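You operate a simulated robot arm through the tools that you are given. There is no shell and no other tool. Be economical: measure what you need, move in short steps, check, and stop when the job is done.

You are at the controls of a simulated two-armed robot. One attempt, no reset.

JOB
Meter the three capacitors in the rack and drop the weak one in the wiring bench's red bin.
Fine: weak is under 90 % of its print; park the test head and turn the meter off.
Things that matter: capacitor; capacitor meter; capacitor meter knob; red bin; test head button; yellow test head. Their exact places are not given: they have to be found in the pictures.

It is judged by the outcome, as a careful person would: the job done as asked, and still so three seconds after it is handed in. It fails if anything else is knocked over, pushed out of place, dropped, spilled or broken.

ROBOT AND FRAMES
Two 7-joint arms with two-finger parallel grippers on one trunk, on a base that drives. Base frame: it is fixed to the floor where the robot stands at the start and does not move with it; the origin is under the middle of the robot, x ahead of it, y to its left, z up. Lengths are in m, angles in rad, forces in N, time in s.
The left shoulder is at the start at [0.05, 0.158, 1.133], the right one opposite. With the tool pointing down near the work surface each hand reaches from about 0.2 to 0.66 m from the robot's upright axis, wherever it stands, measured 20 degrees to its own side. Places, roughly: capacitor meter [0.7, 0, 0.8]; capacitor meter knob [0.7, 0, 0.9]; red bin [0.7, -0.1, 0.8]; test head button [0.5, 0.1, 0.9]; yellow test head [0.5, 0.1, 0.9]. Payload 3.91 kg a hand.
The TCP of each hand is the grasp point between the finger pads, 0.03 m short of the fingertips. In the tool frame z runs along the fingers and y along their closing line. The gripper opens to 0.11 m. The fingers are 0.02 m wide and 0.01 m thick; the gripper's body (0.048 by 0.112 m) begins 0.055 m behind the TCP.
Orientation is told as [roll, pitch, yaw] about the base's x, y, z axes, in that order, counted from this pose: with the fingers straight down and closing along the base's y, the tool's x points along the base's -x, its y along +y and its z along -z.

CONTROLS
- The arms move only by the tool jog_arm. It takes "left_steps", "right_steps" or both (then of equal length, played together; a hand with none holds still); each is a list that holds one entry, the list of rows, each a list of 7 numbers: the turn, a rotation vector about the tool's x, y, z in units of 6 degrees (1.0 is 6 degrees), then the shift along the tool's x, y, z in units of 50 mm (1.0 is 50 mm), then the opening in per cent of the stroke, from 0 (shut) to 100 (fully open). In form: [[[rx, ry, rz, tx, ty, tz, gripper], ...]]. A call has 1 to 20 rows; each row shifts and turns the commanded pose from where the row before left it, along the tool's axes as they then stand. A call with a number of a shift or a turn outside -1 to 1 is refused whole. Rows are played at 5 a second. More than 0.05 m and 0.15 rad between two rows, or a gripper value outside its range, and nothing of the call is played. A pose out of reach is approached as far as the arm can. The call stops where the force on the tool passes 90 N (or 10 N more than at its start, if that is more) or the arm is blocked; 0.2 s more then pass. The fingers move at their own pace (about 0.153 m/s each) and stop on an object; they squeeze with about 30 N. The grip force told is the motor's: it shows also when the fingers shut on nothing. Time passes only in rows, and 0.2 s behind the last, so rows that do not move let the fingers close. The reply holds the time, the measured pose of the TCP, the force on the tool along the base axes, the opening and the grip force, in the units named above and with some noise, with the torque about the TCP (base axes, N m) and any sound that the robot's microphone picked up.
- Cameras (640 x 400 px; columns grow to the right, rows downward): "scene" is now at [0.1348, -0.0009, 1.2919]; the picture's right is [-0.03, -1.00, 0.00], its down [-0.37, 0.01, -0.93] and it looks along [0.93, -0.02, -0.37] (base axes); focal length 222 px, centre (320, 200). "left" rides on the left gripper at [0.072, -0.017, -0.103] in its tool frame; the picture's right is [0.23, 0.97, 0.00], its down [-0.76, 0.18, -0.62] and it looks along [-0.61, 0.14, 0.78] (tool axes); focal length 222 px, centre (320, 200). "right" rides on the right gripper at [0.072, 0.017, -0.103] in its tool frame; the picture's right is [-0.23, 0.97, 0.00], its down [-0.76, -0.18, -0.62] and it looks along [-0.61, -0.14, 0.78] (tool axes); focal length 222 px, centre (320, 200).
- grab_frame(camera): a new picture of that camera. The clock stands still meanwhile.
- raise_lower(by): slides the trunk up (or, below 0, down) by that many m; the arms and the scene camera ride with it, the base frame stays. It gives what a move gives, with no picture.
- base_move(legs): drives the robot by 1 to 6 legs, each [ahead, turn to the left] in m and rad, along the robot's own axes; the way and the turn of a leg run together, so that a leg with both is an arc; at most 1.5 m and 3.142 rad a leg. The arms and the cameras ride along, it lands a little off, and it stops where it bumps. It gives what a move gives.
- turn_head(pan, tilt): turns the head with the scene camera to pan (to the left, within 1.396 rad either way) and tilt (down, from -0.506 to 1.204), counted from straight ahead of the robot. It gives what a move gives.
- pixel_to_xyz(camera, pixels): for up to 12 pixels [column, row] of the newest picture of that camera ("zoom" is the newest enlarged one), the place [x, y, z] in the base frame of the surface seen there, good to about 0.002 m. The clock stands still meanwhile.
- zoom(camera, box): a new picture of the part [left, top, right, bottom] of that camera's present view, enlarged. The clock stands still meanwhile.
- close_job(): hands the job in; it is judged then, once.

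Keep the steps short. Do not move on a guess: measure, check each grasp and each placing, and mend mistakes. In all there are 80 turns and 62 pictures (those below and enlarged ones count). Leave the grippers open and the arms clear of the work at the hand-in unless told otherwise, and finish with a single line.

The tools are called after ">>>" as a command line: name --argument value ..., lists and objects as JSON in quotes. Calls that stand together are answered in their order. jog_arm: Moves the arms, as the interface text tells. Its arguments: {"type":"object","properties":{"left_steps":{"type":"array","items":{"type":"array","items":{"type":"array","items":{"type":"number"}}}},"right_steps":{"type":"array","items":{"type":"array","items":{"type":"array","items":{"type":"number"}}}}},"required":[]} The other tools are called the same way: raise_lower (by) slides the trunk up or down; base_move (legs) drives the base; turn_head (pan, tilt) turns the head that bears the scene camera; grab_frame (camera) takes a picture; pixel_to_xyz (camera, pixels) gives the place of the surface under pixels of a picture; zoom (camera, box) takes an enlarged picture of a part of a camera's view; close_job () hands the job in.

At the start:

```text
time: 0.0
left_eef_pos: [0.3676, 0.1624, 1.2188]
left_ee_rot: [-0.001, 0.001, 0.0]
left_contact_force: [0.3, 0.0, -0.9]
left_moment: [-0.01, -0.01, 0.01]
left_finger_gap: 0.1101
left_grip_force: 0.1
right_eef_pos: [0.2999, -0.1623, 1.1333]
right_ee_rot: [0.001, 0.0, -0.001]
right_contact_force: [-0.3, -0.3, -0.1]
right_moment: [0.03, 0.01, 0.01]
right_finger_gap: 0.1099
right_grip_force: 0.1
trunk travel left (down, up): [-0.375, 0.107]
robot x, y, heading: [0.0013, 0.0037, 0.003]
head pan, tilt: [-0.026, 0.382]
```

scene: 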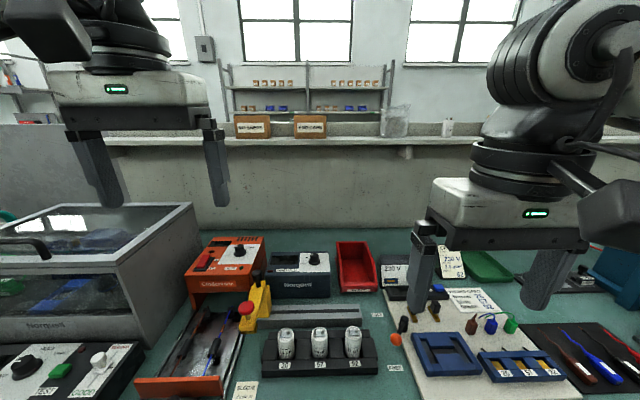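
right: 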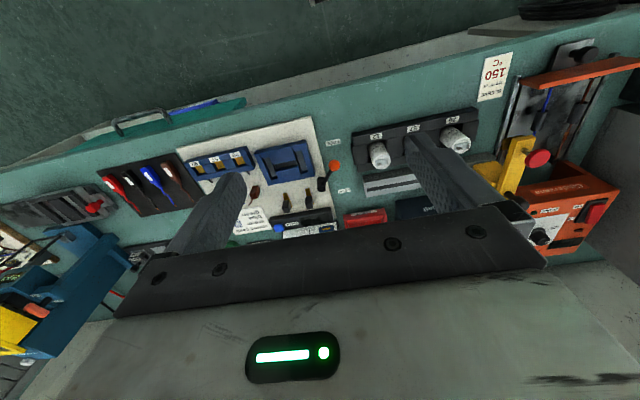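
left: 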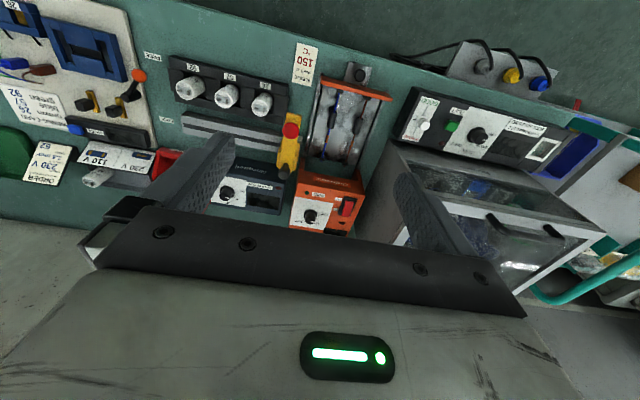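

I see the rack with three capacitors around (320,345), the yellow test head with a red button at (255,305), the meter at (300,270) and the red bin at (357,265). I'll zoom in on these to read the details.

>>> zoom --camera "scene" --box '[220, 230, 400, 390]'

>>> zoom --camera "scene" --box '[370, 230, 550, 390]'

```text
2.50 times, centred on (310, 310) of scene
```

zoom: 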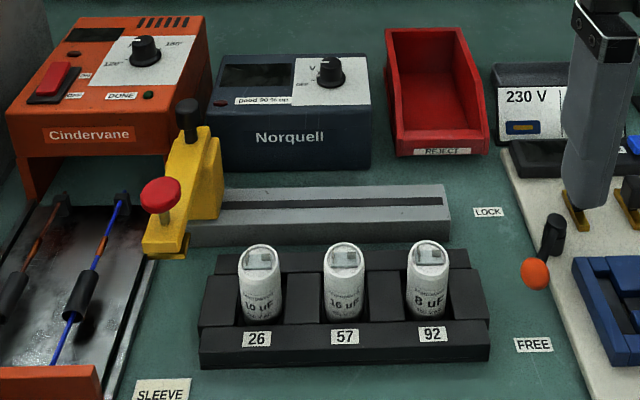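

```text
2.50 times, centred on (460, 310) of scene
```

zoom: 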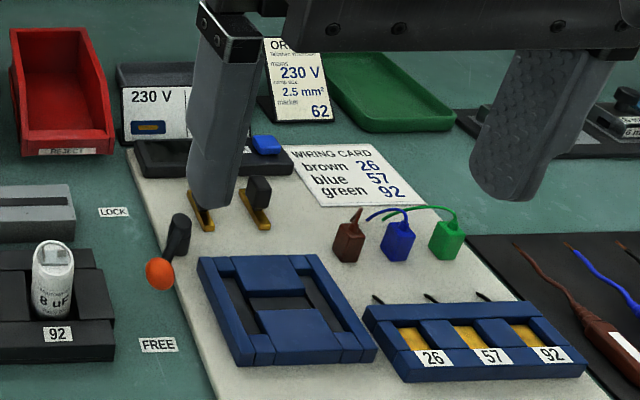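

Next I'll zoom closer on the meter face, the test head and rail, and the lever.

>>> zoom --camera "scene" --box '[265, 245, 335, 289]'

>>> zoom --camera "scene" --box '[235, 265, 345, 334]'

>>> zoom --camera "left" --box '[160, 60, 320, 210]'

```text
9.09 times, centred on (300, 267) of scene
```

zoom: 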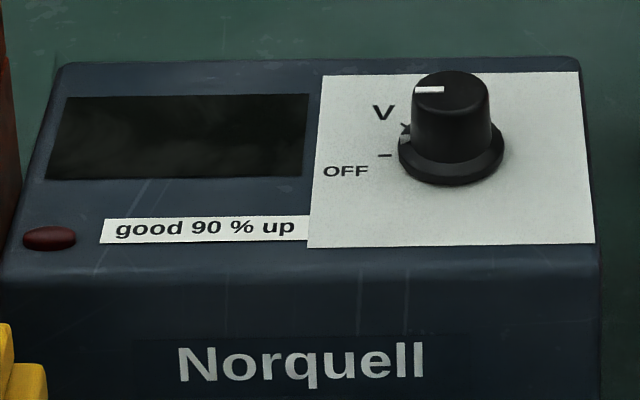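

```text
5.80 times, centred on (290, 300) of scene
```

zoom: 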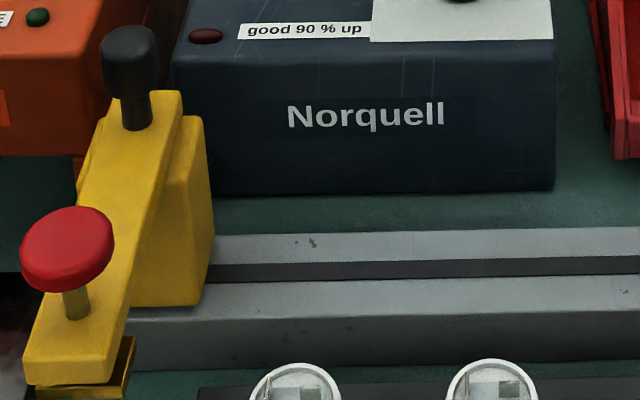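

```text
2.67 times, centred on (240, 135) of left
```

zoom: 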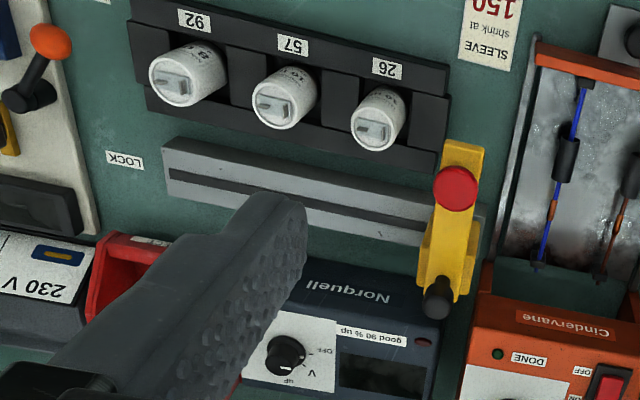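

I'll measure the key points in the scene picture: capacitor tops, red button, black handle, rail ends, knob and bin.

>>> pixel_to_xyz --camera "scene" --pixels '[[286, 331], [319, 331], [353, 329], [245, 308], [256, 272], [314, 257], [357, 268], [280, 312], [362, 312], [315, 265], [250, 322], [262, 300]]'

>>> zoom --camera "left" --box '[200, 165, 300, 225]'

```text
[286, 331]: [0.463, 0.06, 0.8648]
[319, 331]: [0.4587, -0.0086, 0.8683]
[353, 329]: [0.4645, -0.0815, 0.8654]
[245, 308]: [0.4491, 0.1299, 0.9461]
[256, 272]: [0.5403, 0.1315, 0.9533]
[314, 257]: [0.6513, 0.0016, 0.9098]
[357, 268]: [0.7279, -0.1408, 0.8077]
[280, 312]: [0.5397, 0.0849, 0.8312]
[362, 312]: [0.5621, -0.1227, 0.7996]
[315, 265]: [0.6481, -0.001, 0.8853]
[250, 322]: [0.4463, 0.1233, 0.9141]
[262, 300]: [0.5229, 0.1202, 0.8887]
```

```text
6.40 times, centred on (250, 195) of left
```

zoom: 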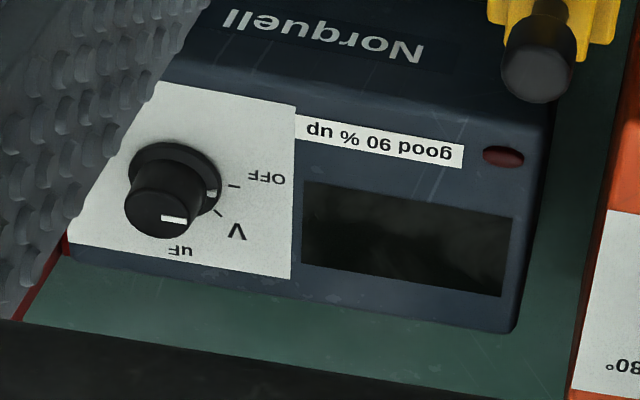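

I'll measure the meter panel plane, the knob, its OFF and V ticks, and more of the head.

>>> pixel_to_xyz --camera "scene" --pixels '[[302, 255], [327, 255], [302, 270], [328, 270], [307, 262], [309, 259], [312, 255], [314.5, 254.5], [314.5, 264.8], [310.5, 258], [318, 258], [314.5, 260]]'

>>> pixel_to_xyz --camera "left" --pixels '[[226, 196], [229, 193], [290, 130], [287, 168], [288, 150], [185, 88], [227, 98], [263, 104], [280, 148], [190, 125], [270, 137]]'

```text
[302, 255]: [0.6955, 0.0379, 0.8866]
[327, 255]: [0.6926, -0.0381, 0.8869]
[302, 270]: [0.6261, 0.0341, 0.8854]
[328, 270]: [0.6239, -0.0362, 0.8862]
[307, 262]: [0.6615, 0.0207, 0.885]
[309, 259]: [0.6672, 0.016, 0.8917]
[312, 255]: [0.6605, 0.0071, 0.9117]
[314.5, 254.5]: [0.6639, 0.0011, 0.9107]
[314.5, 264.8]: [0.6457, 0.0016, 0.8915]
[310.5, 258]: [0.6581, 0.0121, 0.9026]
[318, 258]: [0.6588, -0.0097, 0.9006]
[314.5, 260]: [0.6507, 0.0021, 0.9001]
```

```text
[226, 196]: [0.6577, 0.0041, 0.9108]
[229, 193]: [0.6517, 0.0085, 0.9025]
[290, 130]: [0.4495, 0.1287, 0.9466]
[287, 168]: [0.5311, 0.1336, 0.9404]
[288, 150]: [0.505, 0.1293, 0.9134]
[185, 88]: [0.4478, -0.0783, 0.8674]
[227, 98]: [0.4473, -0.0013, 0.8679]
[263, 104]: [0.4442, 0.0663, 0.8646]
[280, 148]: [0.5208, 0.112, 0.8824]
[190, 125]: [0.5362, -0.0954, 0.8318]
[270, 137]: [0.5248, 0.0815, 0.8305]
```

The panel is flat at z≈0.886. The knob axis is at about (0.660, 0.001) with its top at 0.911. OFF points to +y, V is 45° clockwise from it, and uF points to +x (far side). I'll bring the left hand above the knob and pre-turn it by +45°.

>>> jog_arm --left_steps '[[[0, 0, 0, -0.65, -0.3587, 0.486, 60], [0, 0, 0, -0.65, -0.3587, 0.486, 60], [0, 0, 0, -0.65, -0.3587, 0.486, 60], [0, 0, 0, -0.65, -0.3587, 0.486, 60], [0, 0, 0, -0.65, -0.3587, 0.486, 60], [0, 0, 0, -0.65, -0.3587, 0.486, 60], [0, 0, 0, -0.65, -0.3587, 0.486, 60], [0, 0, 0, -0.65, -0.3587, 0.486, 60], [0, 0, 0, -0.65, -0.3587, 0.486, 60], [0, 0, -0.9375, 0, 0, 0, 60], [0, 0, -0.9375, 0, 0, 0, 60], [0, 0, -0.9375, 0, 0, 0, 60], [0, 0, -0.9375, 0, 0, 0, 60], [0, 0, -0.9375, 0, 0, 0, 60], [0, 0, -0.9375, 0, 0, 0, 60], [0, 0, -0.9375, 0, 0, 0, 60], [0, 0, -0.9375, 0, 0, 0, 60]]]'

```text
time: 3.6
left_eef_pos: [0.6018, 0.0319, 1.0051]
left_ee_rot: [0.0, 0.0, 0.786]
left_contact_force: [-0.8, 0.6, -0.6]
left_moment: [-0.01, 0.02, -0.01]
left_finger_gap: 0.0661
left_grip_force: 0.0
left hand out of reach, approached as far as the arm can: row 8, 9
right_eef_pos: [0.2997, -0.1634, 1.1323]
right_ee_rot: [-0.001, 0.002, -0.001]
right_contact_force: [-0.1, 0.6, 0.7]
right_moment: [0.02, -0.01, -0.01]
right_finger_gap: 0.11
right_grip_force: 0.1
trunk travel left (down, up): [-0.375, 0.107]
robot x, y, heading: [-0.0003, -0.0011, 0.002]
head pan, tilt: [-0.026, 0.382]
```

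The knob is just out of reach for the arm. I'll look down first to see how far the bench edge is from the base before driving ahead.

>>> turn_head --pan 0 --tilt 1.0

>>> grab_frame --camera "scene"

>>> pixel_to_xyz --camera "scene" --pixels '[[320, 300], [320, 340], [320, 370], [320, 395], [200, 380], [450, 380]]'

```text
time: 4.6
left_eef_pos: [0.6014, 0.0322, 1.0055]
left_ee_rot: [-0.002, -0.001, 0.783]
left_contact_force: [0.2, 0.4, 0.4]
left_moment: [0.01, -0.01, 0.01]
left_finger_gap: 0.0659
left_grip_force: 0.2
right_eef_pos: [0.2984, -0.1641, 1.1341]
right_ee_rot: [-0.002, 0.0, 0.0]
right_contact_force: [0.0, 0.7, -0.2]
right_moment: [0.02, 0.01, -0.01]
right_finger_gap: 0.1102
right_grip_force: 0.0
trunk travel left (down, up): [-0.375, 0.107]
robot x, y, heading: [-0.0007, 0.0006, 0.001]
head pan, tilt: [0.0, 1.0]
```

```text
52 pictures are left
```

scene: 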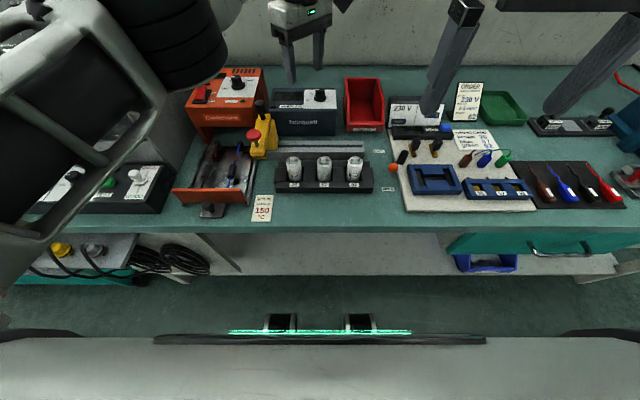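

```text
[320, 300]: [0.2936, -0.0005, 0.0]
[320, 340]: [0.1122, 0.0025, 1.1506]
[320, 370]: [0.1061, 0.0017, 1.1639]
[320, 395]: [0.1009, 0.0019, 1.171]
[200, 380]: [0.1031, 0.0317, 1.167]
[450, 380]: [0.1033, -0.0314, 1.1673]
```

The bench edge is ahead and floor is visible at x≈0.29. I'll drive 0.07 m ahead.

>>> base_move --legs '[[0.07, 0]]'

```text
time: 5.6
left_eef_pos: [0.6717, 0.0326, 1.0054]
left_ee_rot: [0.0, 0.0, 0.786]
left_contact_force: [0.2, 0.1, -0.2]
left_moment: [-0.03, 0.04, -0.04]
left_finger_gap: 0.0661
left_grip_force: 0.1
right_eef_pos: [0.3702, -0.1639, 1.1337]
right_ee_rot: [0.001, -0.001, 0.001]
right_contact_force: [0.2, 0.1, -0.1]
right_moment: [0.02, 0.01, -0.05]
right_finger_gap: 0.1098
right_grip_force: 0.1
trunk travel left (down, up): [-0.375, 0.107]
robot x, y, heading: [0.0676, 0.0011, 0.004]
head pan, tilt: [0.0, 1.0]
```

Now I'll shift over the knob axis and go down part way.

>>> jog_arm --left_steps '[[[0, 0, 0, 0.612, -0.281, 0, 60], [0, 0, 0, 0, 0, 0.9, 60]]]'

>>> grab_frame --camera "left"

```text
time: 6.2
left_eef_pos: [0.6605, 0.0011, 0.9598]
left_ee_rot: [0.0, 0.0, 0.785]
left_contact_force: [-0.9, 0.1, 0.1]
left_moment: [0.0, 0.02, 0.05]
left_finger_gap: 0.0661
left_grip_force: 0.1
right_eef_pos: [0.3691, -0.1628, 1.1327]
right_ee_rot: [0.001, 0.0, -0.001]
right_contact_force: [0.7, 0.4, 0.3]
right_moment: [0.02, -0.02, 0.0]
right_finger_gap: 0.1098
right_grip_force: 0.1
trunk travel left (down, up): [-0.375, 0.107]
robot x, y, heading: [0.0707, 0.0002, -0.001]
head pan, tilt: [0.0, 1.0]
```

```text
51 pictures are left
```

left: 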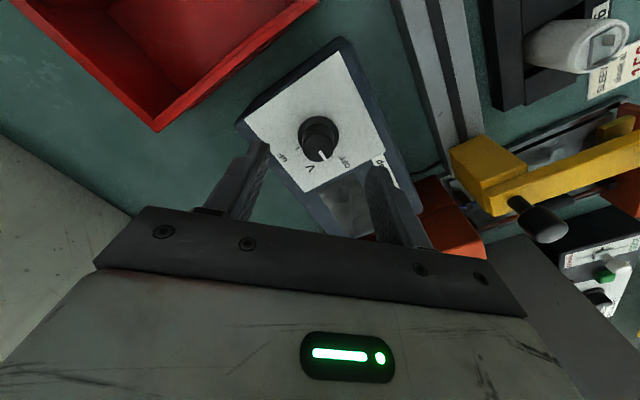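

I'll zoom to read the knob mark and check the centring.

>>> zoom --camera "left" --box '[250, 90, 390, 200]'

>>> pixel_to_xyz --camera "left" --pixels '[[316, 140], [330, 150], [300, 148], [322, 155], [283, 158], [345, 164], [308, 168]]'

```text
3.64 times, centred on (320, 145) of left
```

zoom: 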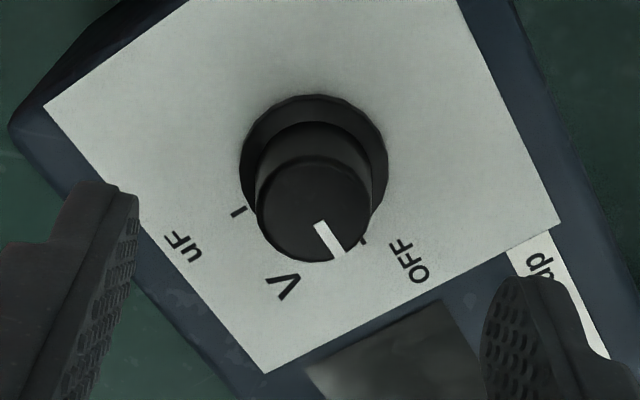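

```text
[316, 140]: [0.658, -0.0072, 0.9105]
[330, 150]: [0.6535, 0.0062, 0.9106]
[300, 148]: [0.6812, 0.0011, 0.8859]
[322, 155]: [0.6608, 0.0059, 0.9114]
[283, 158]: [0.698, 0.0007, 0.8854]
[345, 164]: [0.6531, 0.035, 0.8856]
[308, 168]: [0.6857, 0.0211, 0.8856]
```

The mark is at OFF (+y) and the uF tick is at +x, so the turn is 90° clockwise. I'll descend and close on the knob.

>>> jog_arm --left_steps '[[[0, 0, 0, 0, 0, 0.37, 60], [0, 0, 0, 0, 0, 0.37, 60], [0, 0, 0, 0, 0, 0, 0], [0, 0, 0, 0, 0, 0, 0], [0, 0, 0, 0, 0, 0, 0]]]'

```text
time: 7.4
left_eef_pos: [0.6607, -0.0009, 0.9234]
left_ee_rot: [-0.002, -0.001, 0.782]
left_contact_force: [6.1, -3.8, -1.5]
left_moment: [-0.28, -0.3, 0.0]
left_finger_gap: 0.0251
left_grip_force: 44.6
right_eef_pos: [0.3694, -0.165, 1.1336]
right_ee_rot: [0.0, -0.001, 0.001]
right_contact_force: [-0.8, 0.2, -0.2]
right_moment: [0.0, -0.02, 0.01]
right_finger_gap: 0.1102
right_grip_force: 0.1
trunk travel left (down, up): [-0.375, 0.107]
robot x, y, heading: [0.069, -0.0022, -0.002]
head pan, tilt: [0.0, 1.0]
```

The knob is gripped with a 25 mm gap. Now I'll turn it 90° clockwise.

>>> jog_arm --left_steps '[[[0, 0, 1, 0, 0, 0, 0], [0, 0, 1, 0, 0, 0, 0], [0, 0, 1, 0, 0, 0, 0], [0, 0, 1, 0, 0, 0, 0], [0, 0, 1, 0, 0, 0, 0], [0, 0, 1, 0, 0, 0, 0], [0, 0, 1, 0, 0, 0, 0], [0, 0, 1, 0, 0, 0, 0], [0, 0, 1, 0, 0, 0, 0], [0, 0, 1, 0, 0, 0, 0], [0, 0, 1, 0, 0, 0, 0], [0, 0, 1, 0, 0, 0, 0], [0, 0, 1, 0, 0, 0, 0], [0, 0, 1, 0, 0, 0, 0], [0, 0, 1, 0, 0, 0, 0], [0, 0, 0, 0, 0, 0, 0]]]'

```text
time: 10.8
left_eef_pos: [0.6544, 0.0033, 0.9193]
left_ee_rot: [0.002, -0.014, -0.526]
left_contact_force: [24.4, -12.8, 18.8]
left_moment: [-0.48, -0.64, 0.02]
left_finger_gap: 0.025
left_grip_force: 44.8
left hand out of reach, approached as far as the arm can: row 13, 14, 15
right_eef_pos: [0.3686, -0.1648, 1.1337]
right_ee_rot: [0.003, 0.0, -0.001]
right_contact_force: [0.0, 0.2, -0.4]
right_moment: [0.0, 0.0, -0.01]
right_finger_gap: 0.11
right_grip_force: 0.0
trunk travel left (down, up): [-0.375, 0.107]
robot x, y, heading: [0.0684, -0.0015, 0.001]
head pan, tilt: [0.0, 1.0]
```

The arm ran out at about 75°. I'll release, lift and look at the mark.

>>> jog_arm --left_steps '[[[0, 0, 0, 0, 0, 0, 60], [0, 0, 0, 0, 0, 0, 60], [0, 0, 0, 0, 0, -0.8, 60]]]'

>>> zoom --camera "left" --box '[240, 60, 440, 200]'

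>>> zoom --camera "scene" --box '[240, 60, 380, 148]'

```text
time: 11.6
left_eef_pos: [0.6506, 0.0056, 0.9568]
left_ee_rot: [0.001, 0.0, -0.527]
left_contact_force: [0.1, -0.1, 0.5]
left_moment: [-0.01, 0.01, -0.03]
left_finger_gap: 0.066
left_grip_force: 0.0
right_eef_pos: [0.3688, -0.1635, 1.1323]
right_ee_rot: [-0.001, -0.001, 0.0]
right_contact_force: [-0.1, -0.1, -0.3]
right_moment: [-0.02, -0.03, 0.0]
right_finger_gap: 0.1098
right_grip_force: 0.0
trunk travel left (down, up): [-0.375, 0.107]
robot x, y, heading: [0.0706, 0.0011, -0.0]
head pan, tilt: [0.0, 1.0]
```

```text
2.86 times, centred on (340, 130) of left
```

zoom: 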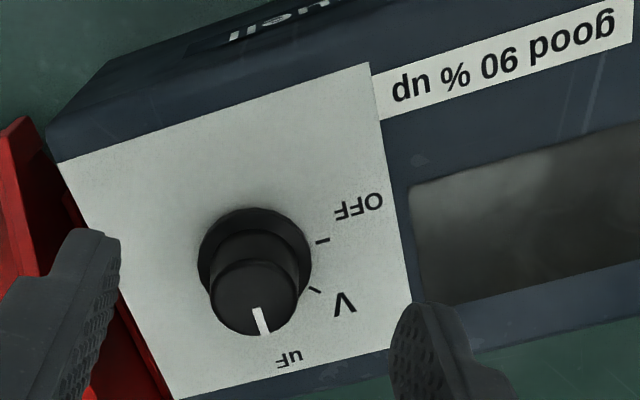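

```text
4.55 times, centred on (310, 104) of scene
```

zoom: 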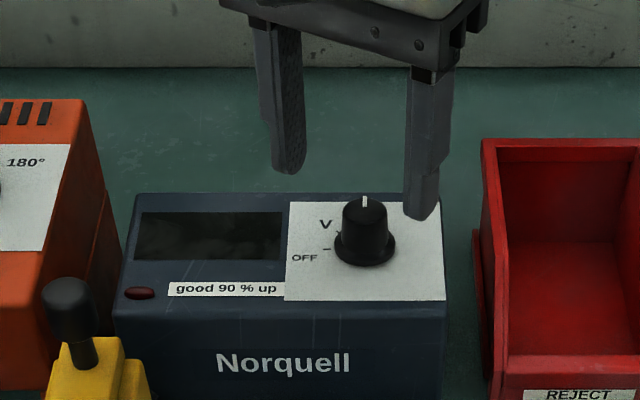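

The mark has snapped to uF (+x). Next I'll lift, straighten the hand and move above the test head's black handle.

>>> jog_arm --left_steps '[[[0, 0, 0, 0, 0, -0.95, 60], [0, 0, 0, 0, 0, -0.95, 60], [0, 0, -0.839, 0, 0, 0, 60], [0, 0, -0.839, 0, 0, 0, 60], [0, 0, -0.839, 0, 0, 0, 60], [0, 0, -0.839, 0, 0, 0, 60], [0, 0, -0.839, 0, 0, 0, 60], [0, 0, -0.839, 0, 0, 0, 60], [0, 0, 0, 0.55, 0.625, 0, 60], [0, 0, 0, 0.55, 0.625, 0, 60], [0, 0, 0, 0.55, 0.625, 0, 60], [0, 0, 0, 0.55, 0.625, 0, 60]]]'

>>> grab_frame --camera "left"

>>> zoom --camera "scene" --box '[230, 80, 390, 200]'

```text
time: 14.2
left_eef_pos: [0.538, 0.1348, 1.0173]
left_ee_rot: [0.0, 0.0, 0.004]
left_contact_force: [0.8, -0.2, 0.5]
left_moment: [0.01, 0.02, -0.02]
left_finger_gap: 0.066
left_grip_force: 0.0
left hand out of reach, approached as far as the arm can: row 2
right_eef_pos: [0.3691, -0.1637, 1.1337]
right_ee_rot: [0.0, 0.0, 0.0]
right_contact_force: [-0.1, 0.0, -1.1]
right_moment: [-0.01, 0.01, -0.01]
right_finger_gap: 0.1101
right_grip_force: 0.0
trunk travel left (down, up): [-0.375, 0.107]
robot x, y, heading: [0.068, -0.0015, 0.008]
head pan, tilt: [0.0, 1.0]
```

```text
47 pictures are left
```

left: 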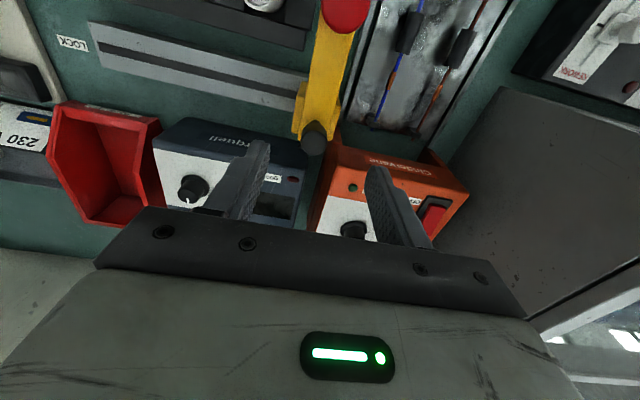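

```text
3.33 times, centred on (310, 140) of scene
```

zoom: 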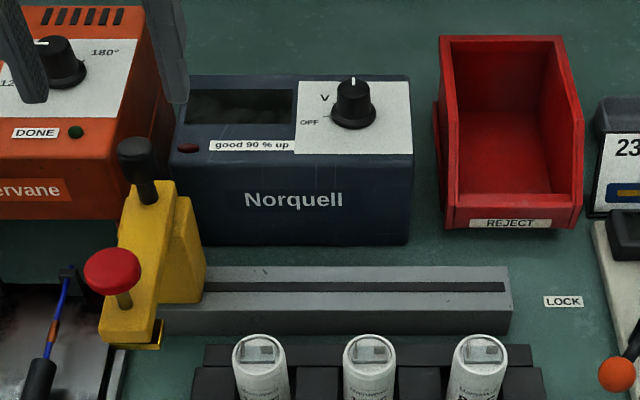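

I'll measure the handle top and stem, the orange box next to it, the beam, the contacts under it, and the button.

>>> pixel_to_xyz --camera "left" --pixels '[[314, 135], [314, 150], [303, 140], [325, 140], [330, 155], [346, 12], [315, 120], [302, 100]]'

>>> pixel_to_xyz --camera "zoom" --pixels '[[138, 148], [148, 190], [112, 262], [124, 296], [125, 335], [175, 240], [60, 130], [120, 130], [490, 290], [180, 115], [258, 345], [482, 345]]'

```text
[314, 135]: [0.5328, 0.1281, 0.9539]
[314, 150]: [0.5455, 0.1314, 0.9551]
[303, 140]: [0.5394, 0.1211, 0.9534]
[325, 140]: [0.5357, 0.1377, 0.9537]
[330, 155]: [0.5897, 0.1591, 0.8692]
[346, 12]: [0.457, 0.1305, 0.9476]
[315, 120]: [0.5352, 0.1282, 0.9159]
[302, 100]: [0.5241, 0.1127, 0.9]
```

```text
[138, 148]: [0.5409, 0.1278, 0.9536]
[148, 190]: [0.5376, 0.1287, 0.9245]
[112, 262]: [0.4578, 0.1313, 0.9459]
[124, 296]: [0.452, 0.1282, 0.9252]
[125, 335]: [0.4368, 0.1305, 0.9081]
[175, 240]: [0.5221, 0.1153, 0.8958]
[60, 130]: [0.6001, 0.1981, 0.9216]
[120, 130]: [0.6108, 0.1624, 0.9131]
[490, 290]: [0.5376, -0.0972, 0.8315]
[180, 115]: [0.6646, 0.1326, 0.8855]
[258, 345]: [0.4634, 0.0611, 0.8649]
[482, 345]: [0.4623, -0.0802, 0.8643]
```

The handle is at (0.539, 0.130) with its top at 0.954 and the beam top at 0.914. I'll descend to z≈0.953 and grip it.

>>> jog_arm --left_steps '[[[0, 0, 0, -0.02, -0.096, 0, 60], [0, 0, 0, 0, 0, 0.64, 60], [0, 0, 0, 0, 0, 0.64, 60], [0, 0, 0, 0, 0, 0, 0], [0, 0, 0, 0, 0, 0, 0], [0, 0, 0, 0, 0, 0, 0]]]'

```text
time: 15.6
left_eef_pos: [0.5396, 0.1291, 0.9532]
left_ee_rot: [0.0, -0.001, 0.004]
left_contact_force: [1.5, 0.1, -0.2]
left_moment: [0.3, 0.03, 0.02]
left_finger_gap: 0.0216
left_grip_force: 45.5
right_eef_pos: [0.3688, -0.1635, 1.133]
right_ee_rot: [0.0, 0.0, 0.0]
right_contact_force: [-0.3, 0.2, -0.6]
right_moment: [0.0, 0.0, 0.03]
right_finger_gap: 0.1097
right_grip_force: 0.1
trunk travel left (down, up): [-0.375, 0.107]
robot x, y, heading: [0.0671, 0.0038, -0.006]
head pan, tilt: [0.0, 1.0]
```

The handle is gripped with a 22 mm gap. I'll slide the head about 67 mm toward capacitor 26.

>>> jog_arm --left_steps '[[[0, 0, 0, 0, -0.335, 0, 0], [0, 0, 0, 0, -0.335, 0, 0], [0, 0, 0, 0, -0.335, 0, 0], [0, 0, 0, 0, -0.335, 0, 0], [0, 0, 0, 0, 0, 0, 0]]]'

>>> zoom --camera "scene" --box '[230, 80, 390, 200]'

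```text
time: 16.8
left_eef_pos: [0.5396, 0.0608, 0.9517]
left_ee_rot: [0.001, 0.0, 0.003]
left_contact_force: [2.9, -1.3, -0.6]
left_moment: [0.24, -0.14, 0.01]
left_finger_gap: 0.0218
left_grip_force: 45.1
right_eef_pos: [0.3688, -0.1642, 1.1335]
right_ee_rot: [0.0, 0.0, 0.0]
right_contact_force: [0.0, -0.1, -0.1]
right_moment: [0.0, -0.02, -0.04]
right_finger_gap: 0.1097
right_grip_force: 0.1
trunk travel left (down, up): [-0.375, 0.107]
robot x, y, heading: [0.0686, 0.0033, -0.003]
head pan, tilt: [0.0, 1.0]
```

```text
3.33 times, centred on (310, 140) of scene
```

zoom: 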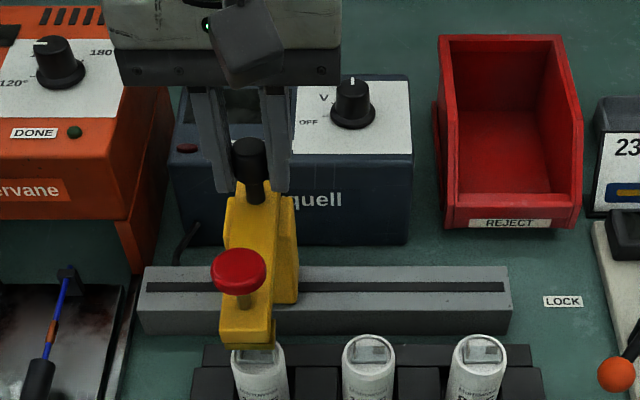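

I'll check the alignment of the beam and button with capacitor 26, and look for the other cap centres.

>>> pixel_to_xyz --camera "zoom" --pixels '[[222, 332], [270, 332], [239, 263], [236, 365], [284, 365], [344, 365], [393, 365], [452, 365], [502, 365], [248, 345], [240, 255]]'

>>> grab_frame --camera "right"

```text
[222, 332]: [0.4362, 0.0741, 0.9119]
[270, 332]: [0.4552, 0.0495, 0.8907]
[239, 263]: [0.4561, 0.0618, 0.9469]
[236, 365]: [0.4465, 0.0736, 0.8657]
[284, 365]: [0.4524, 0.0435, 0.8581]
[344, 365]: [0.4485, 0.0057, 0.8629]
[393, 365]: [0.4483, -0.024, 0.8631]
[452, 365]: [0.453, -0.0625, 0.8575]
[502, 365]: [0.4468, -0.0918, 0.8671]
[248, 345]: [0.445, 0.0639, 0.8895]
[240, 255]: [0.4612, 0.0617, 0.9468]
```

```text
44 pictures are left
```

right: 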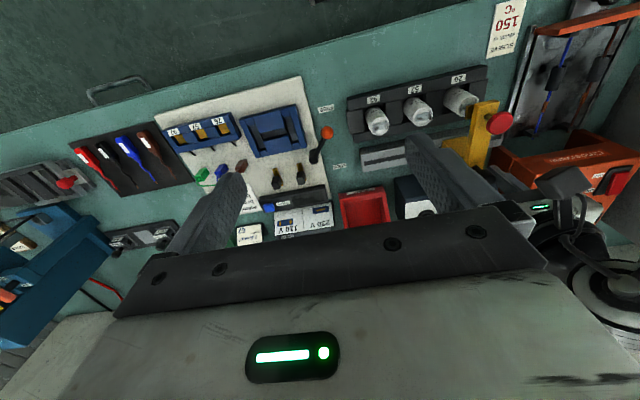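

The caps are at y≈0.059, -0.009 and -0.077, and the head is within 2 mm of cap 26. I'll nudge it by -2 mm, release, lift, and move the closed fingers above the red button at (0.456, 0.060, top 0.947).

>>> jog_arm --left_steps '[[[0, 0, 0, 0, -0.035, 0, 0], [0, 0, 0, 0, 0, 0, 60], [0, 0, 0, 0, 0, 0, 60], [0, 0, 0, 0, 0, -0.6, 60], [0, 0, 0, 0, 0, -0.6, 60], [0, 0, 0, 0.85, 0, 0, 0], [0, 0, 0, 0.85, 0, 0, 0], [0, 0, 0, 0, 0, 0, 0]]]'

>>> grab_frame --camera "left"

>>> zoom --camera "scene" --box '[230, 80, 390, 200]'

```text
time: 18.6
left_eef_pos: [0.455, 0.0601, 1.0126]
left_ee_rot: [0.001, -0.001, 0.005]
left_contact_force: [0.6, 0.3, 0.0]
left_moment: [-0.02, -0.01, 0.0]
left_finger_gap: 0.0
left_grip_force: 30.1
right_eef_pos: [0.3685, -0.1646, 1.1323]
right_ee_rot: [0.0, 0.001, 0.0]
right_contact_force: [0.0, 1.5, 0.2]
right_moment: [-0.01, 0.04, 0.0]
right_finger_gap: 0.1103
right_grip_force: 0.0
trunk travel left (down, up): [-0.375, 0.107]
robot x, y, heading: [0.073, 0.0032, 0.0]
head pan, tilt: [0.0, 1.0]
```

```text
43 pictures are left
```

left: 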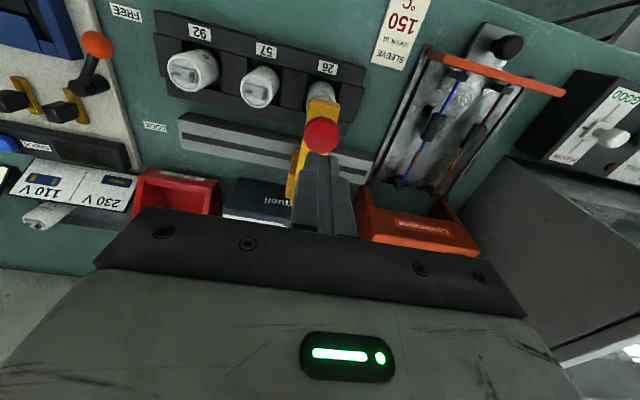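

```text
3.33 times, centred on (310, 140) of scene
```

zoom: 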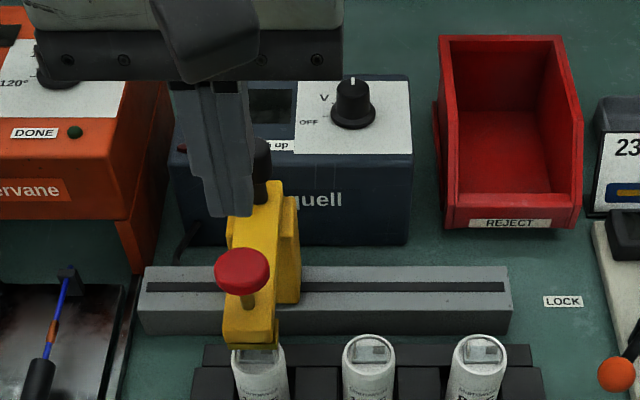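

In the scene picture the fingers hide part of the display. I'll lean the hand about 24° toward +y so the display stays visible while the fingertips press. First I'll tilt and go down to near contact.

>>> jog_arm --left_steps '[[[0, 0, 0, 0, 0.1, 0, 0], [1, 0, 0, 0, 0, 0, 0], [1, 0, 0, 0, 0, 0, 0], [1, 0, 0, 0, 0, 0, 0], [1, 0, 0, 0, 0, 0, 0], [0, 0, 0, 0, 0.122, 0.274, 0], [0, 0, 0, 0, 0.122, 0.274, 0]]]'

>>> zoom --camera "scene" --box '[230, 80, 390, 200]'

```text
time: 20.2
left_eef_pos: [0.457, 0.0657, 0.9828]
left_ee_rot: [-0.421, 0.0, 0.003]
left_contact_force: [0.2, -0.9, 0.3]
left_moment: [-0.01, -0.01, 0.02]
left_finger_gap: 0.0
left_grip_force: 29.8
right_eef_pos: [0.3677, -0.1634, 1.1322]
right_ee_rot: [0.0, 0.001, 0.0]
right_contact_force: [0.4, 1.1, 0.1]
right_moment: [-0.01, -0.01, 0.03]
right_finger_gap: 0.1098
right_grip_force: 0.1
trunk travel left (down, up): [-0.375, 0.107]
robot x, y, heading: [0.0689, 0.003, -0.003]
head pan, tilt: [0.0, 1.0]
```

```text
3.33 times, centred on (310, 140) of scene
```

zoom: 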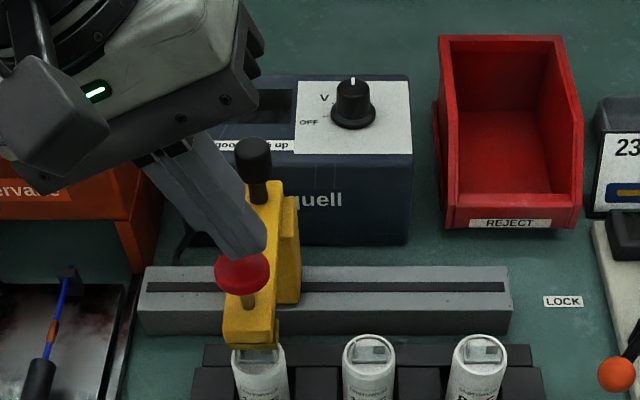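

The tip is about 5 mm above the button. I'll press slowly, 4 mm a row, and watch the force.

>>> jog_arm --left_steps '[[[0, 0, 0, 0, 0.0325, 0.073, 0], [0, 0, 0, 0, 0.0325, 0.073, 0], [0, 0, 0, 0, 0.0325, 0.073, 0], [0, 0, 0, 0, 0, 0, 0], [0, 0, 0, 0, 0, 0, 0]]]'

>>> zoom --camera "scene" --box '[230, 80, 390, 200]'

```text
time: 21.4
left_eef_pos: [0.455, 0.0649, 0.9716]
left_ee_rot: [-0.419, 0.001, 0.001]
left_contact_force: [0.7, -0.3, 2.2]
left_moment: [-0.03, -0.04, -0.01]
left_finger_gap: 0.0
left_grip_force: 30.1
right_eef_pos: [0.3685, -0.1639, 1.1322]
right_ee_rot: [-0.002, -0.001, -0.001]
right_contact_force: [-0.6, -0.1, 0.0]
right_moment: [0.0, -0.03, -0.01]
right_finger_gap: 0.1101
right_grip_force: 0.1
trunk travel left (down, up): [-0.375, 0.107]
robot x, y, heading: [0.0694, 0.0005, 0.003]
head pan, tilt: [0.0, 1.0]
heard: click
```

```text
3.33 times, centred on (310, 140) of scene
```

zoom: 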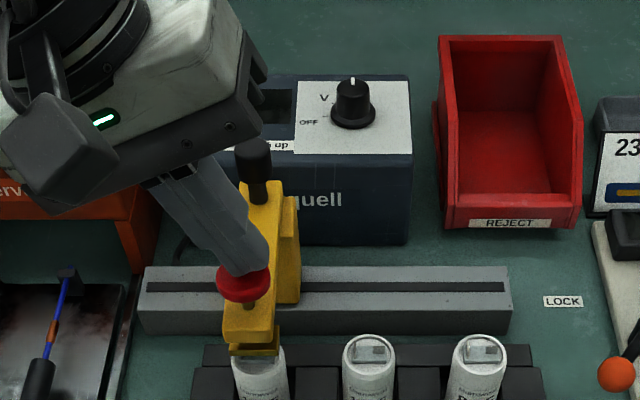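

I heard a click and the contact plate is going down at a low force of 2 N. I'll press further in small steps.

>>> jog_arm --left_steps '[[[0, 0, 0, 0, 0.0325, 0.073, 0], [0, 0, 0, 0, 0.0325, 0.073, 0], [0, 0, 0, 0, 0, 0, 0], [0, 0, 0, 0, 0, 0, 0]]]'

>>> zoom --camera "scene" --box '[230, 80, 390, 200]'

>>> grab_frame --camera "left"

```text
time: 22.4
left_eef_pos: [0.454, 0.064, 0.9673]
left_ee_rot: [-0.426, -0.01, 0.003]
left_contact_force: [-0.2, 3.7, 32.5]
left_moment: [-0.01, 0.0, -0.02]
left_finger_gap: 0.0002
left_grip_force: 29.6
right_eef_pos: [0.3669, -0.1642, 1.1335]
right_ee_rot: [0.0, -0.002, 0.0]
right_contact_force: [0.1, -0.3, 0.1]
right_moment: [0.02, 0.0, -0.03]
right_finger_gap: 0.1097
right_grip_force: 0.1
trunk travel left (down, up): [-0.375, 0.107]
robot x, y, heading: [0.0657, 0.0006, -0.001]
head pan, tilt: [0.0, 1.0]
```

```text
3.33 times, centred on (310, 140) of scene
```

zoom: 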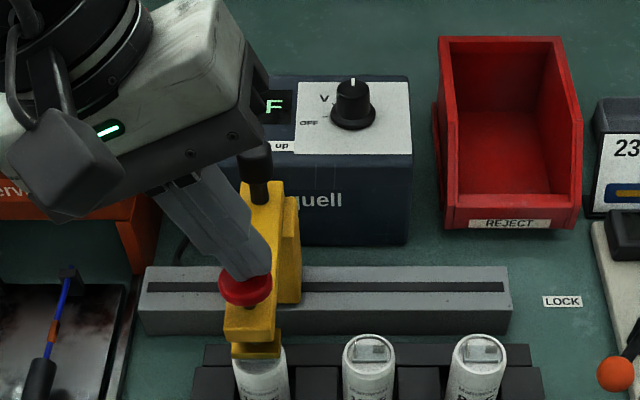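

```text
38 pictures are left
```

left: 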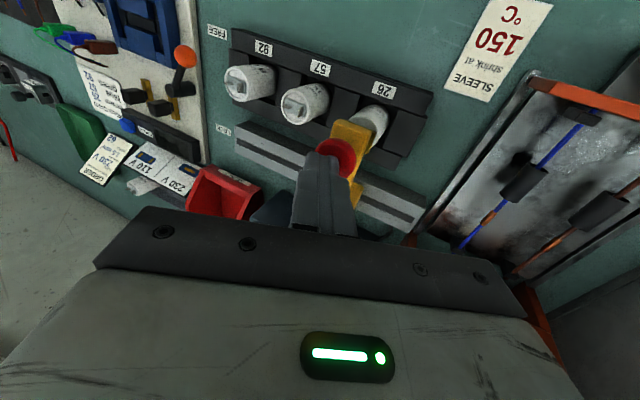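

The display now shows "…F" with the rest hidden by the hand. I'll lift off and see whether the reading holds.

>>> jog_arm --left_steps '[[[0, 0, 0, 0, -0.203, -0.457, 0], [0, 0, 0, 0, 1, 0, 0], [0, 0, 0, 0, 0.5, 0, 0]]]'

>>> zoom --camera "scene" --box '[230, 80, 390, 200]'

```text
time: 23.2
left_eef_pos: [0.4558, 0.1345, 0.9557]
left_ee_rot: [-0.418, 0.003, 0.002]
left_contact_force: [0.8, 0.3, 0.2]
left_moment: [0.01, 0.02, 0.03]
left_finger_gap: 0.0
left_grip_force: 30.4
right_eef_pos: [0.369, -0.1644, 1.1327]
right_ee_rot: [0.0, 0.0, -0.002]
right_contact_force: [-0.2, -0.4, 0.4]
right_moment: [0.0, 0.01, 0.0]
right_finger_gap: 0.1101
right_grip_force: 0.1
trunk travel left (down, up): [-0.375, 0.107]
robot x, y, heading: [0.0688, 0.0006, -0.004]
head pan, tilt: [0.0, 1.0]
```

```text
3.33 times, centred on (310, 140) of scene
```

zoom: 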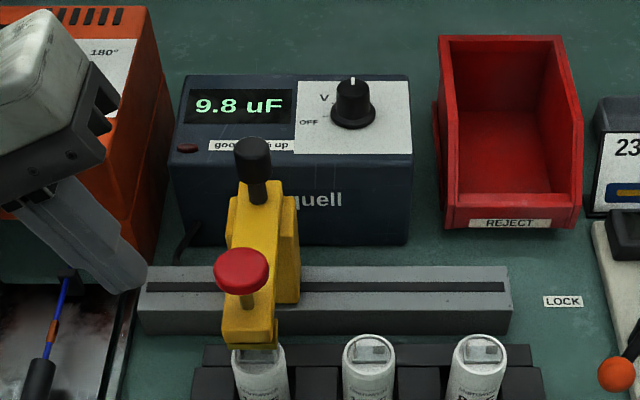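

The reading holds: cap 26 measures 9.8 uF against 10 uF printed, so it is good. Next I'll straighten the hand, regrip the handle and slide the head 68 mm to cap 57.

>>> jog_arm --left_steps '[[[0, 0, 0, 0, -0.244, -0.548, 0], [0, 0, 0, 0, -0.244, -0.548, 0], [-1, 0, 0, 0, 0, 0, 0], [-1, 0, 0, 0, 0, 0, 0], [-1, 0, 0, 0, 0, 0, 20], [-1, 0, 0, 0, 0, 0, 60], [0, 0, 0, -0.553, -0.5, 0, 60], [0, 0, 0, -0.553, -0.5, 0, 60], [0, 0, 0, -0.553, -0.5, 0, 60], [0, 0, 0, 0, 0, 0, 60]]]'

```text
time: 25.4
left_eef_pos: [0.5387, 0.057, 1.0173]
left_ee_rot: [-0.001, -0.002, 0.001]
left_contact_force: [0.2, -0.1, -0.1]
left_moment: [0.01, 0.02, 0.0]
left_finger_gap: 0.0657
left_grip_force: 0.1
right_eef_pos: [0.3675, -0.1641, 1.1332]
right_ee_rot: [-0.002, -0.001, -0.001]
right_contact_force: [0.1, -0.8, 0.8]
right_moment: [0.0, 0.0, 0.03]
right_finger_gap: 0.1102
right_grip_force: 0.0
trunk travel left (down, up): [-0.375, 0.107]
robot x, y, heading: [0.0697, -0.0007, -0.006]
head pan, tilt: [0.0, 1.0]
```

Now I'll go down, grip, and slide 68 mm to the right.

>>> jog_arm --left_steps '[[[0, 0, 0, 0, 0.035, 0.64, 60], [0, 0, 0, 0, 0, 0.64, 60], [0, 0, 0, 0, 0, 0, 0], [0, 0, 0, 0, 0, 0, 0], [0, 0, 0, 0, 0, 0, 0], [0, 0, 0, 0, -0.34, 0, 0], [0, 0, 0, 0, -0.34, 0, 0], [0, 0, 0, 0, -0.34, 0, 0], [0, 0, 0, 0, -0.34, 0, 0], [0, 0, 0, 0, 0, 0, 0]]]'

>>> zoom --camera "scene" --box '[230, 80, 390, 200]'

>>> pixel_to_xyz --camera "zoom" --pixels '[[353, 263], [345, 263], [361, 263], [353, 160], [344, 370], [393, 370]]'

```text
time: 27.6
left_eef_pos: [0.5394, -0.0085, 0.9541]
left_ee_rot: [-0.001, 0.001, 0.003]
left_contact_force: [-3.2, -2.4, -2.6]
left_moment: [0.16, 0.05, 0.02]
left_finger_gap: 0.022
left_grip_force: 44.6
right_eef_pos: [0.3695, -0.1625, 1.1325]
right_ee_rot: [0.001, -0.001, 0.0]
right_contact_force: [0.5, -0.5, -0.7]
right_moment: [0.01, 0.0, -0.02]
right_finger_gap: 0.1098
right_grip_force: 0.1
trunk travel left (down, up): [-0.375, 0.107]
robot x, y, heading: [0.0726, 0.0028, 0.001]
head pan, tilt: [0.0, 1.0]
```

```text
3.33 times, centred on (310, 140) of scene
```

zoom: 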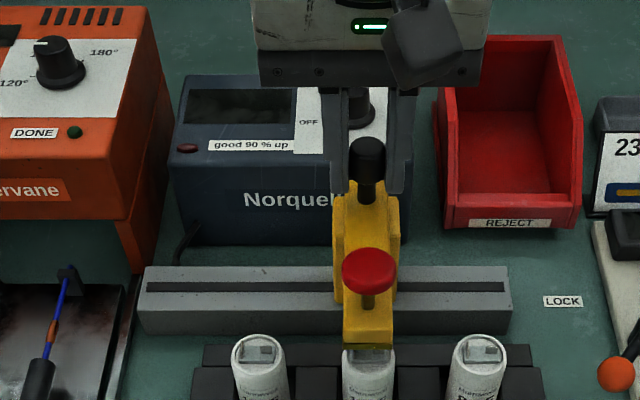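

```text
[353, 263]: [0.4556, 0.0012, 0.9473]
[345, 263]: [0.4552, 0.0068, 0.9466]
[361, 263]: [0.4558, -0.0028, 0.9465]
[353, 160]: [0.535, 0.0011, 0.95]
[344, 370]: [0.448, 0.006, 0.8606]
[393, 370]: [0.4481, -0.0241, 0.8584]
```

The button is at y≈-0.0085, aligned with cap 57. I'll release, move back over the button, press straight down and read.

>>> jog_arm --left_steps '[[[0, 0, 0, 0, 0, 0, 60], [0, 0, 0, 0, 0, 0, 60], [0, 0, 0, 0, 0, -0.6, 60], [0, 0, 0, 0, 0, -0.6, 60], [0, 0, 0, 0.84, 0, 0, 0], [0, 0, 0, 0.84, 0, 0, 0], [0, 0, 0, 0, 0, 0, 0], [0, 0, 0, 0, 0, 0.5, 0], [0, 0, 0, 0, 0, 0.2, 0]]]'

>>> jog_arm --left_steps '[[[0, 0, 0, 0, 0, 0.1, 0], [0, 0, 0, 0, 0, 0.1, 0], [0, 0, 0, 0, 0, 0.08, 0], [0, 0, 0, 0, 0, 0.03, 0], [0, 0, 0, 0, 0, 0, 0], [0, 0, 0, 0, 0, 0, 0], [0, 0, 0, 0, 0, 0, 0]]]'

>>> zoom --camera "scene" --box '[230, 80, 390, 200]'

```text
time: 29.6
left_eef_pos: [0.454, -0.0089, 0.9782]
left_ee_rot: [0.0, 0.001, 0.003]
left_contact_force: [0.6, 0.5, -0.1]
left_moment: [-0.05, 0.04, -0.03]
left_finger_gap: 0.0001
left_grip_force: 30.7
right_eef_pos: [0.3697, -0.1638, 1.1329]
right_ee_rot: [0.0, 0.0, 0.0]
right_contact_force: [-0.5, 0.3, -0.2]
right_moment: [-0.01, 0.01, -0.03]
right_finger_gap: 0.1099
right_grip_force: 0.0
trunk travel left (down, up): [-0.375, 0.107]
robot x, y, heading: [0.0657, -0.0024, 0.0]
head pan, tilt: [0.0, 1.0]
```

```text
time: 31.2
left_eef_pos: [0.4551, -0.0083, 0.9658]
left_ee_rot: [-0.005, -0.006, 0.003]
left_contact_force: [0.3, 2.3, 33.5]
left_moment: [0.11, 0.14, -0.27]
left_finger_gap: 0.0
left_grip_force: 29.9
right_eef_pos: [0.3672, -0.1633, 1.1339]
right_ee_rot: [0.001, -0.002, 0.0]
right_contact_force: [-0.3, -0.3, -0.3]
right_moment: [-0.02, -0.02, 0.04]
right_finger_gap: 0.1101
right_grip_force: 0.0
trunk travel left (down, up): [-0.375, 0.107]
robot x, y, heading: [0.0705, 0.0006, -0.001]
head pan, tilt: [0.0, 1.0]
heard: click
```

```text
3.33 times, centred on (310, 140) of scene
```

zoom: 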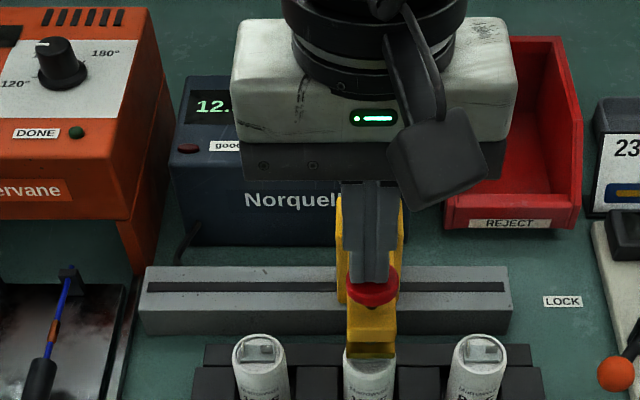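

It reads 12.x uF. I'll lift and go back to the handle, then read the whole number.

>>> jog_arm --left_steps '[[[0, 0, 0, 0, 0, -0.51, 0], [0, 0, 0, 0, 0, -0.5, 0], [0, 0, 0, -0.84, 0, 0, 60], [0, 0, 0, -0.84, 0, 0, 60]]]'

>>> zoom --camera "scene" --box '[230, 80, 390, 200]'

```text
time: 32.2
left_eef_pos: [0.5391, -0.0091, 1.0127]
left_ee_rot: [0.0, 0.0, 0.002]
left_contact_force: [0.4, 1.0, -0.7]
left_moment: [0.0, 0.04, 0.0]
left_finger_gap: 0.0659
left_grip_force: 0.1
right_eef_pos: [0.37, -0.1642, 1.1337]
right_ee_rot: [0.001, 0.0, 0.0]
right_contact_force: [0.3, 0.3, -0.1]
right_moment: [-0.03, 0.01, 0.02]
right_finger_gap: 0.1099
right_grip_force: 0.0
trunk travel left (down, up): [-0.375, 0.107]
robot x, y, heading: [0.0729, -0.0048, 0.0]
head pan, tilt: [0.0, 1.0]
```

```text
3.33 times, centred on (310, 140) of scene
```

zoom: 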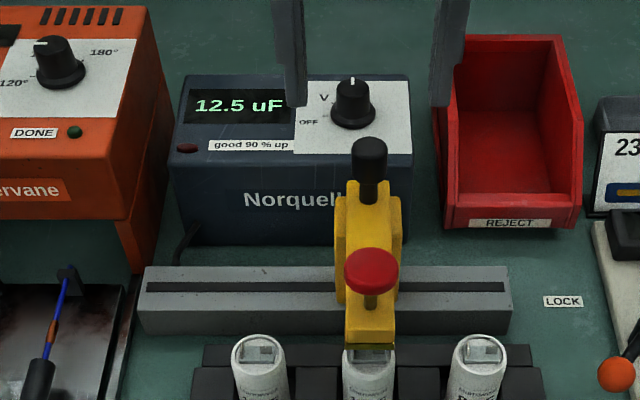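

12.5 uF against about 16 printed is 78 %, so cap 57 looks weak. I'll still meter cap 92. I'll move the right hand aside, grip the handle and slide 68 mm right.

>>> jog_arm --right_steps '[[[0, 0, 0, 0.2, -0.9, -0.2, 100], [0, 0, 0, 0.2, -0.9, -0.2, 100], [0, 0, 0, 0.2, -0.9, -0.2, 100], [0, 0, 0, 0, 0, 0, 100], [0, 0, 0, 0, 0, 0, 100], [0, 0, 0, 0, 0, 0, 100], [0, 0, 0, 0, 0, 0, 100], [0, 0, 0, 0, 0, 0, 100], [0, 0, 0, 0, 0, 0, 100], [0, 0, 0, 0, 0, 0, 100]]]' --left_steps '[[[0, 0, 0, 0, 0, 0.59, 60], [0, 0, 0, 0, 0, 0.6, 60], [0, 0, 0, 0, 0, 0, 0], [0, 0, 0, 0, 0, 0, 0], [0, 0, 0, 0, 0, 0, 0], [0, 0, 0, 0, -0.34, 0, 0], [0, 0, 0, 0, -0.34, 0, 0], [0, 0, 0, 0, -0.34, 0, 0], [0, 0, 0, 0, -0.34, 0, 0], [0, 0, 0, 0, 0, 0, 0]]]'

>>> zoom --camera "scene" --box '[230, 80, 390, 200]'

>>> pixel_to_xyz --camera "zoom" --pixels '[[470, 265], [485, 265], [500, 265], [460, 370], [498, 370]]'

```text
time: 34.4
left_eef_pos: [0.5389, -0.0758, 0.9535]
left_ee_rot: [-0.001, 0.0, 0.001]
left_contact_force: [-2.4, -2.0, -2.5]
left_moment: [0.16, 0.0, 0.12]
left_finger_gap: 0.0216
left_grip_force: 45.2
right_eef_pos: [0.3396, -0.2983, 1.1631]
right_ee_rot: [-0.001, -0.001, 0.001]
right_contact_force: [-0.7, -0.1, 0.1]
right_moment: [0.0, 0.03, -0.03]
right_finger_gap: 0.1101
right_grip_force: 0.0
trunk travel left (down, up): [-0.375, 0.107]
robot x, y, heading: [0.0751, -0.0022, 0.0]
head pan, tilt: [0.0, 1.0]
```

```text
3.33 times, centred on (310, 140) of scene
```

zoom: 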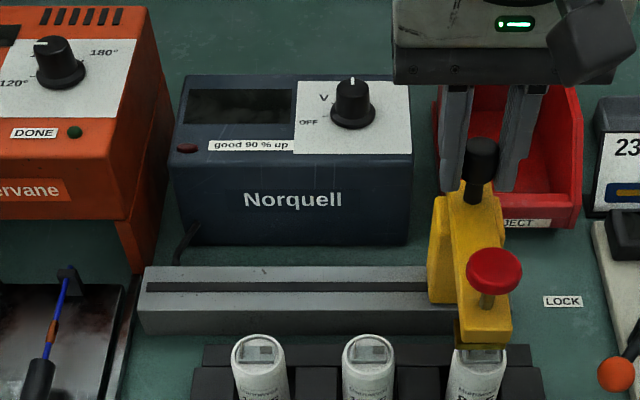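

```text
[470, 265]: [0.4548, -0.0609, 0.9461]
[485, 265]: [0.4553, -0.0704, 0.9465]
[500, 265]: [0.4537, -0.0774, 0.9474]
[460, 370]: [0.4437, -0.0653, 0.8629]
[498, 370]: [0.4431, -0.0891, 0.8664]
```

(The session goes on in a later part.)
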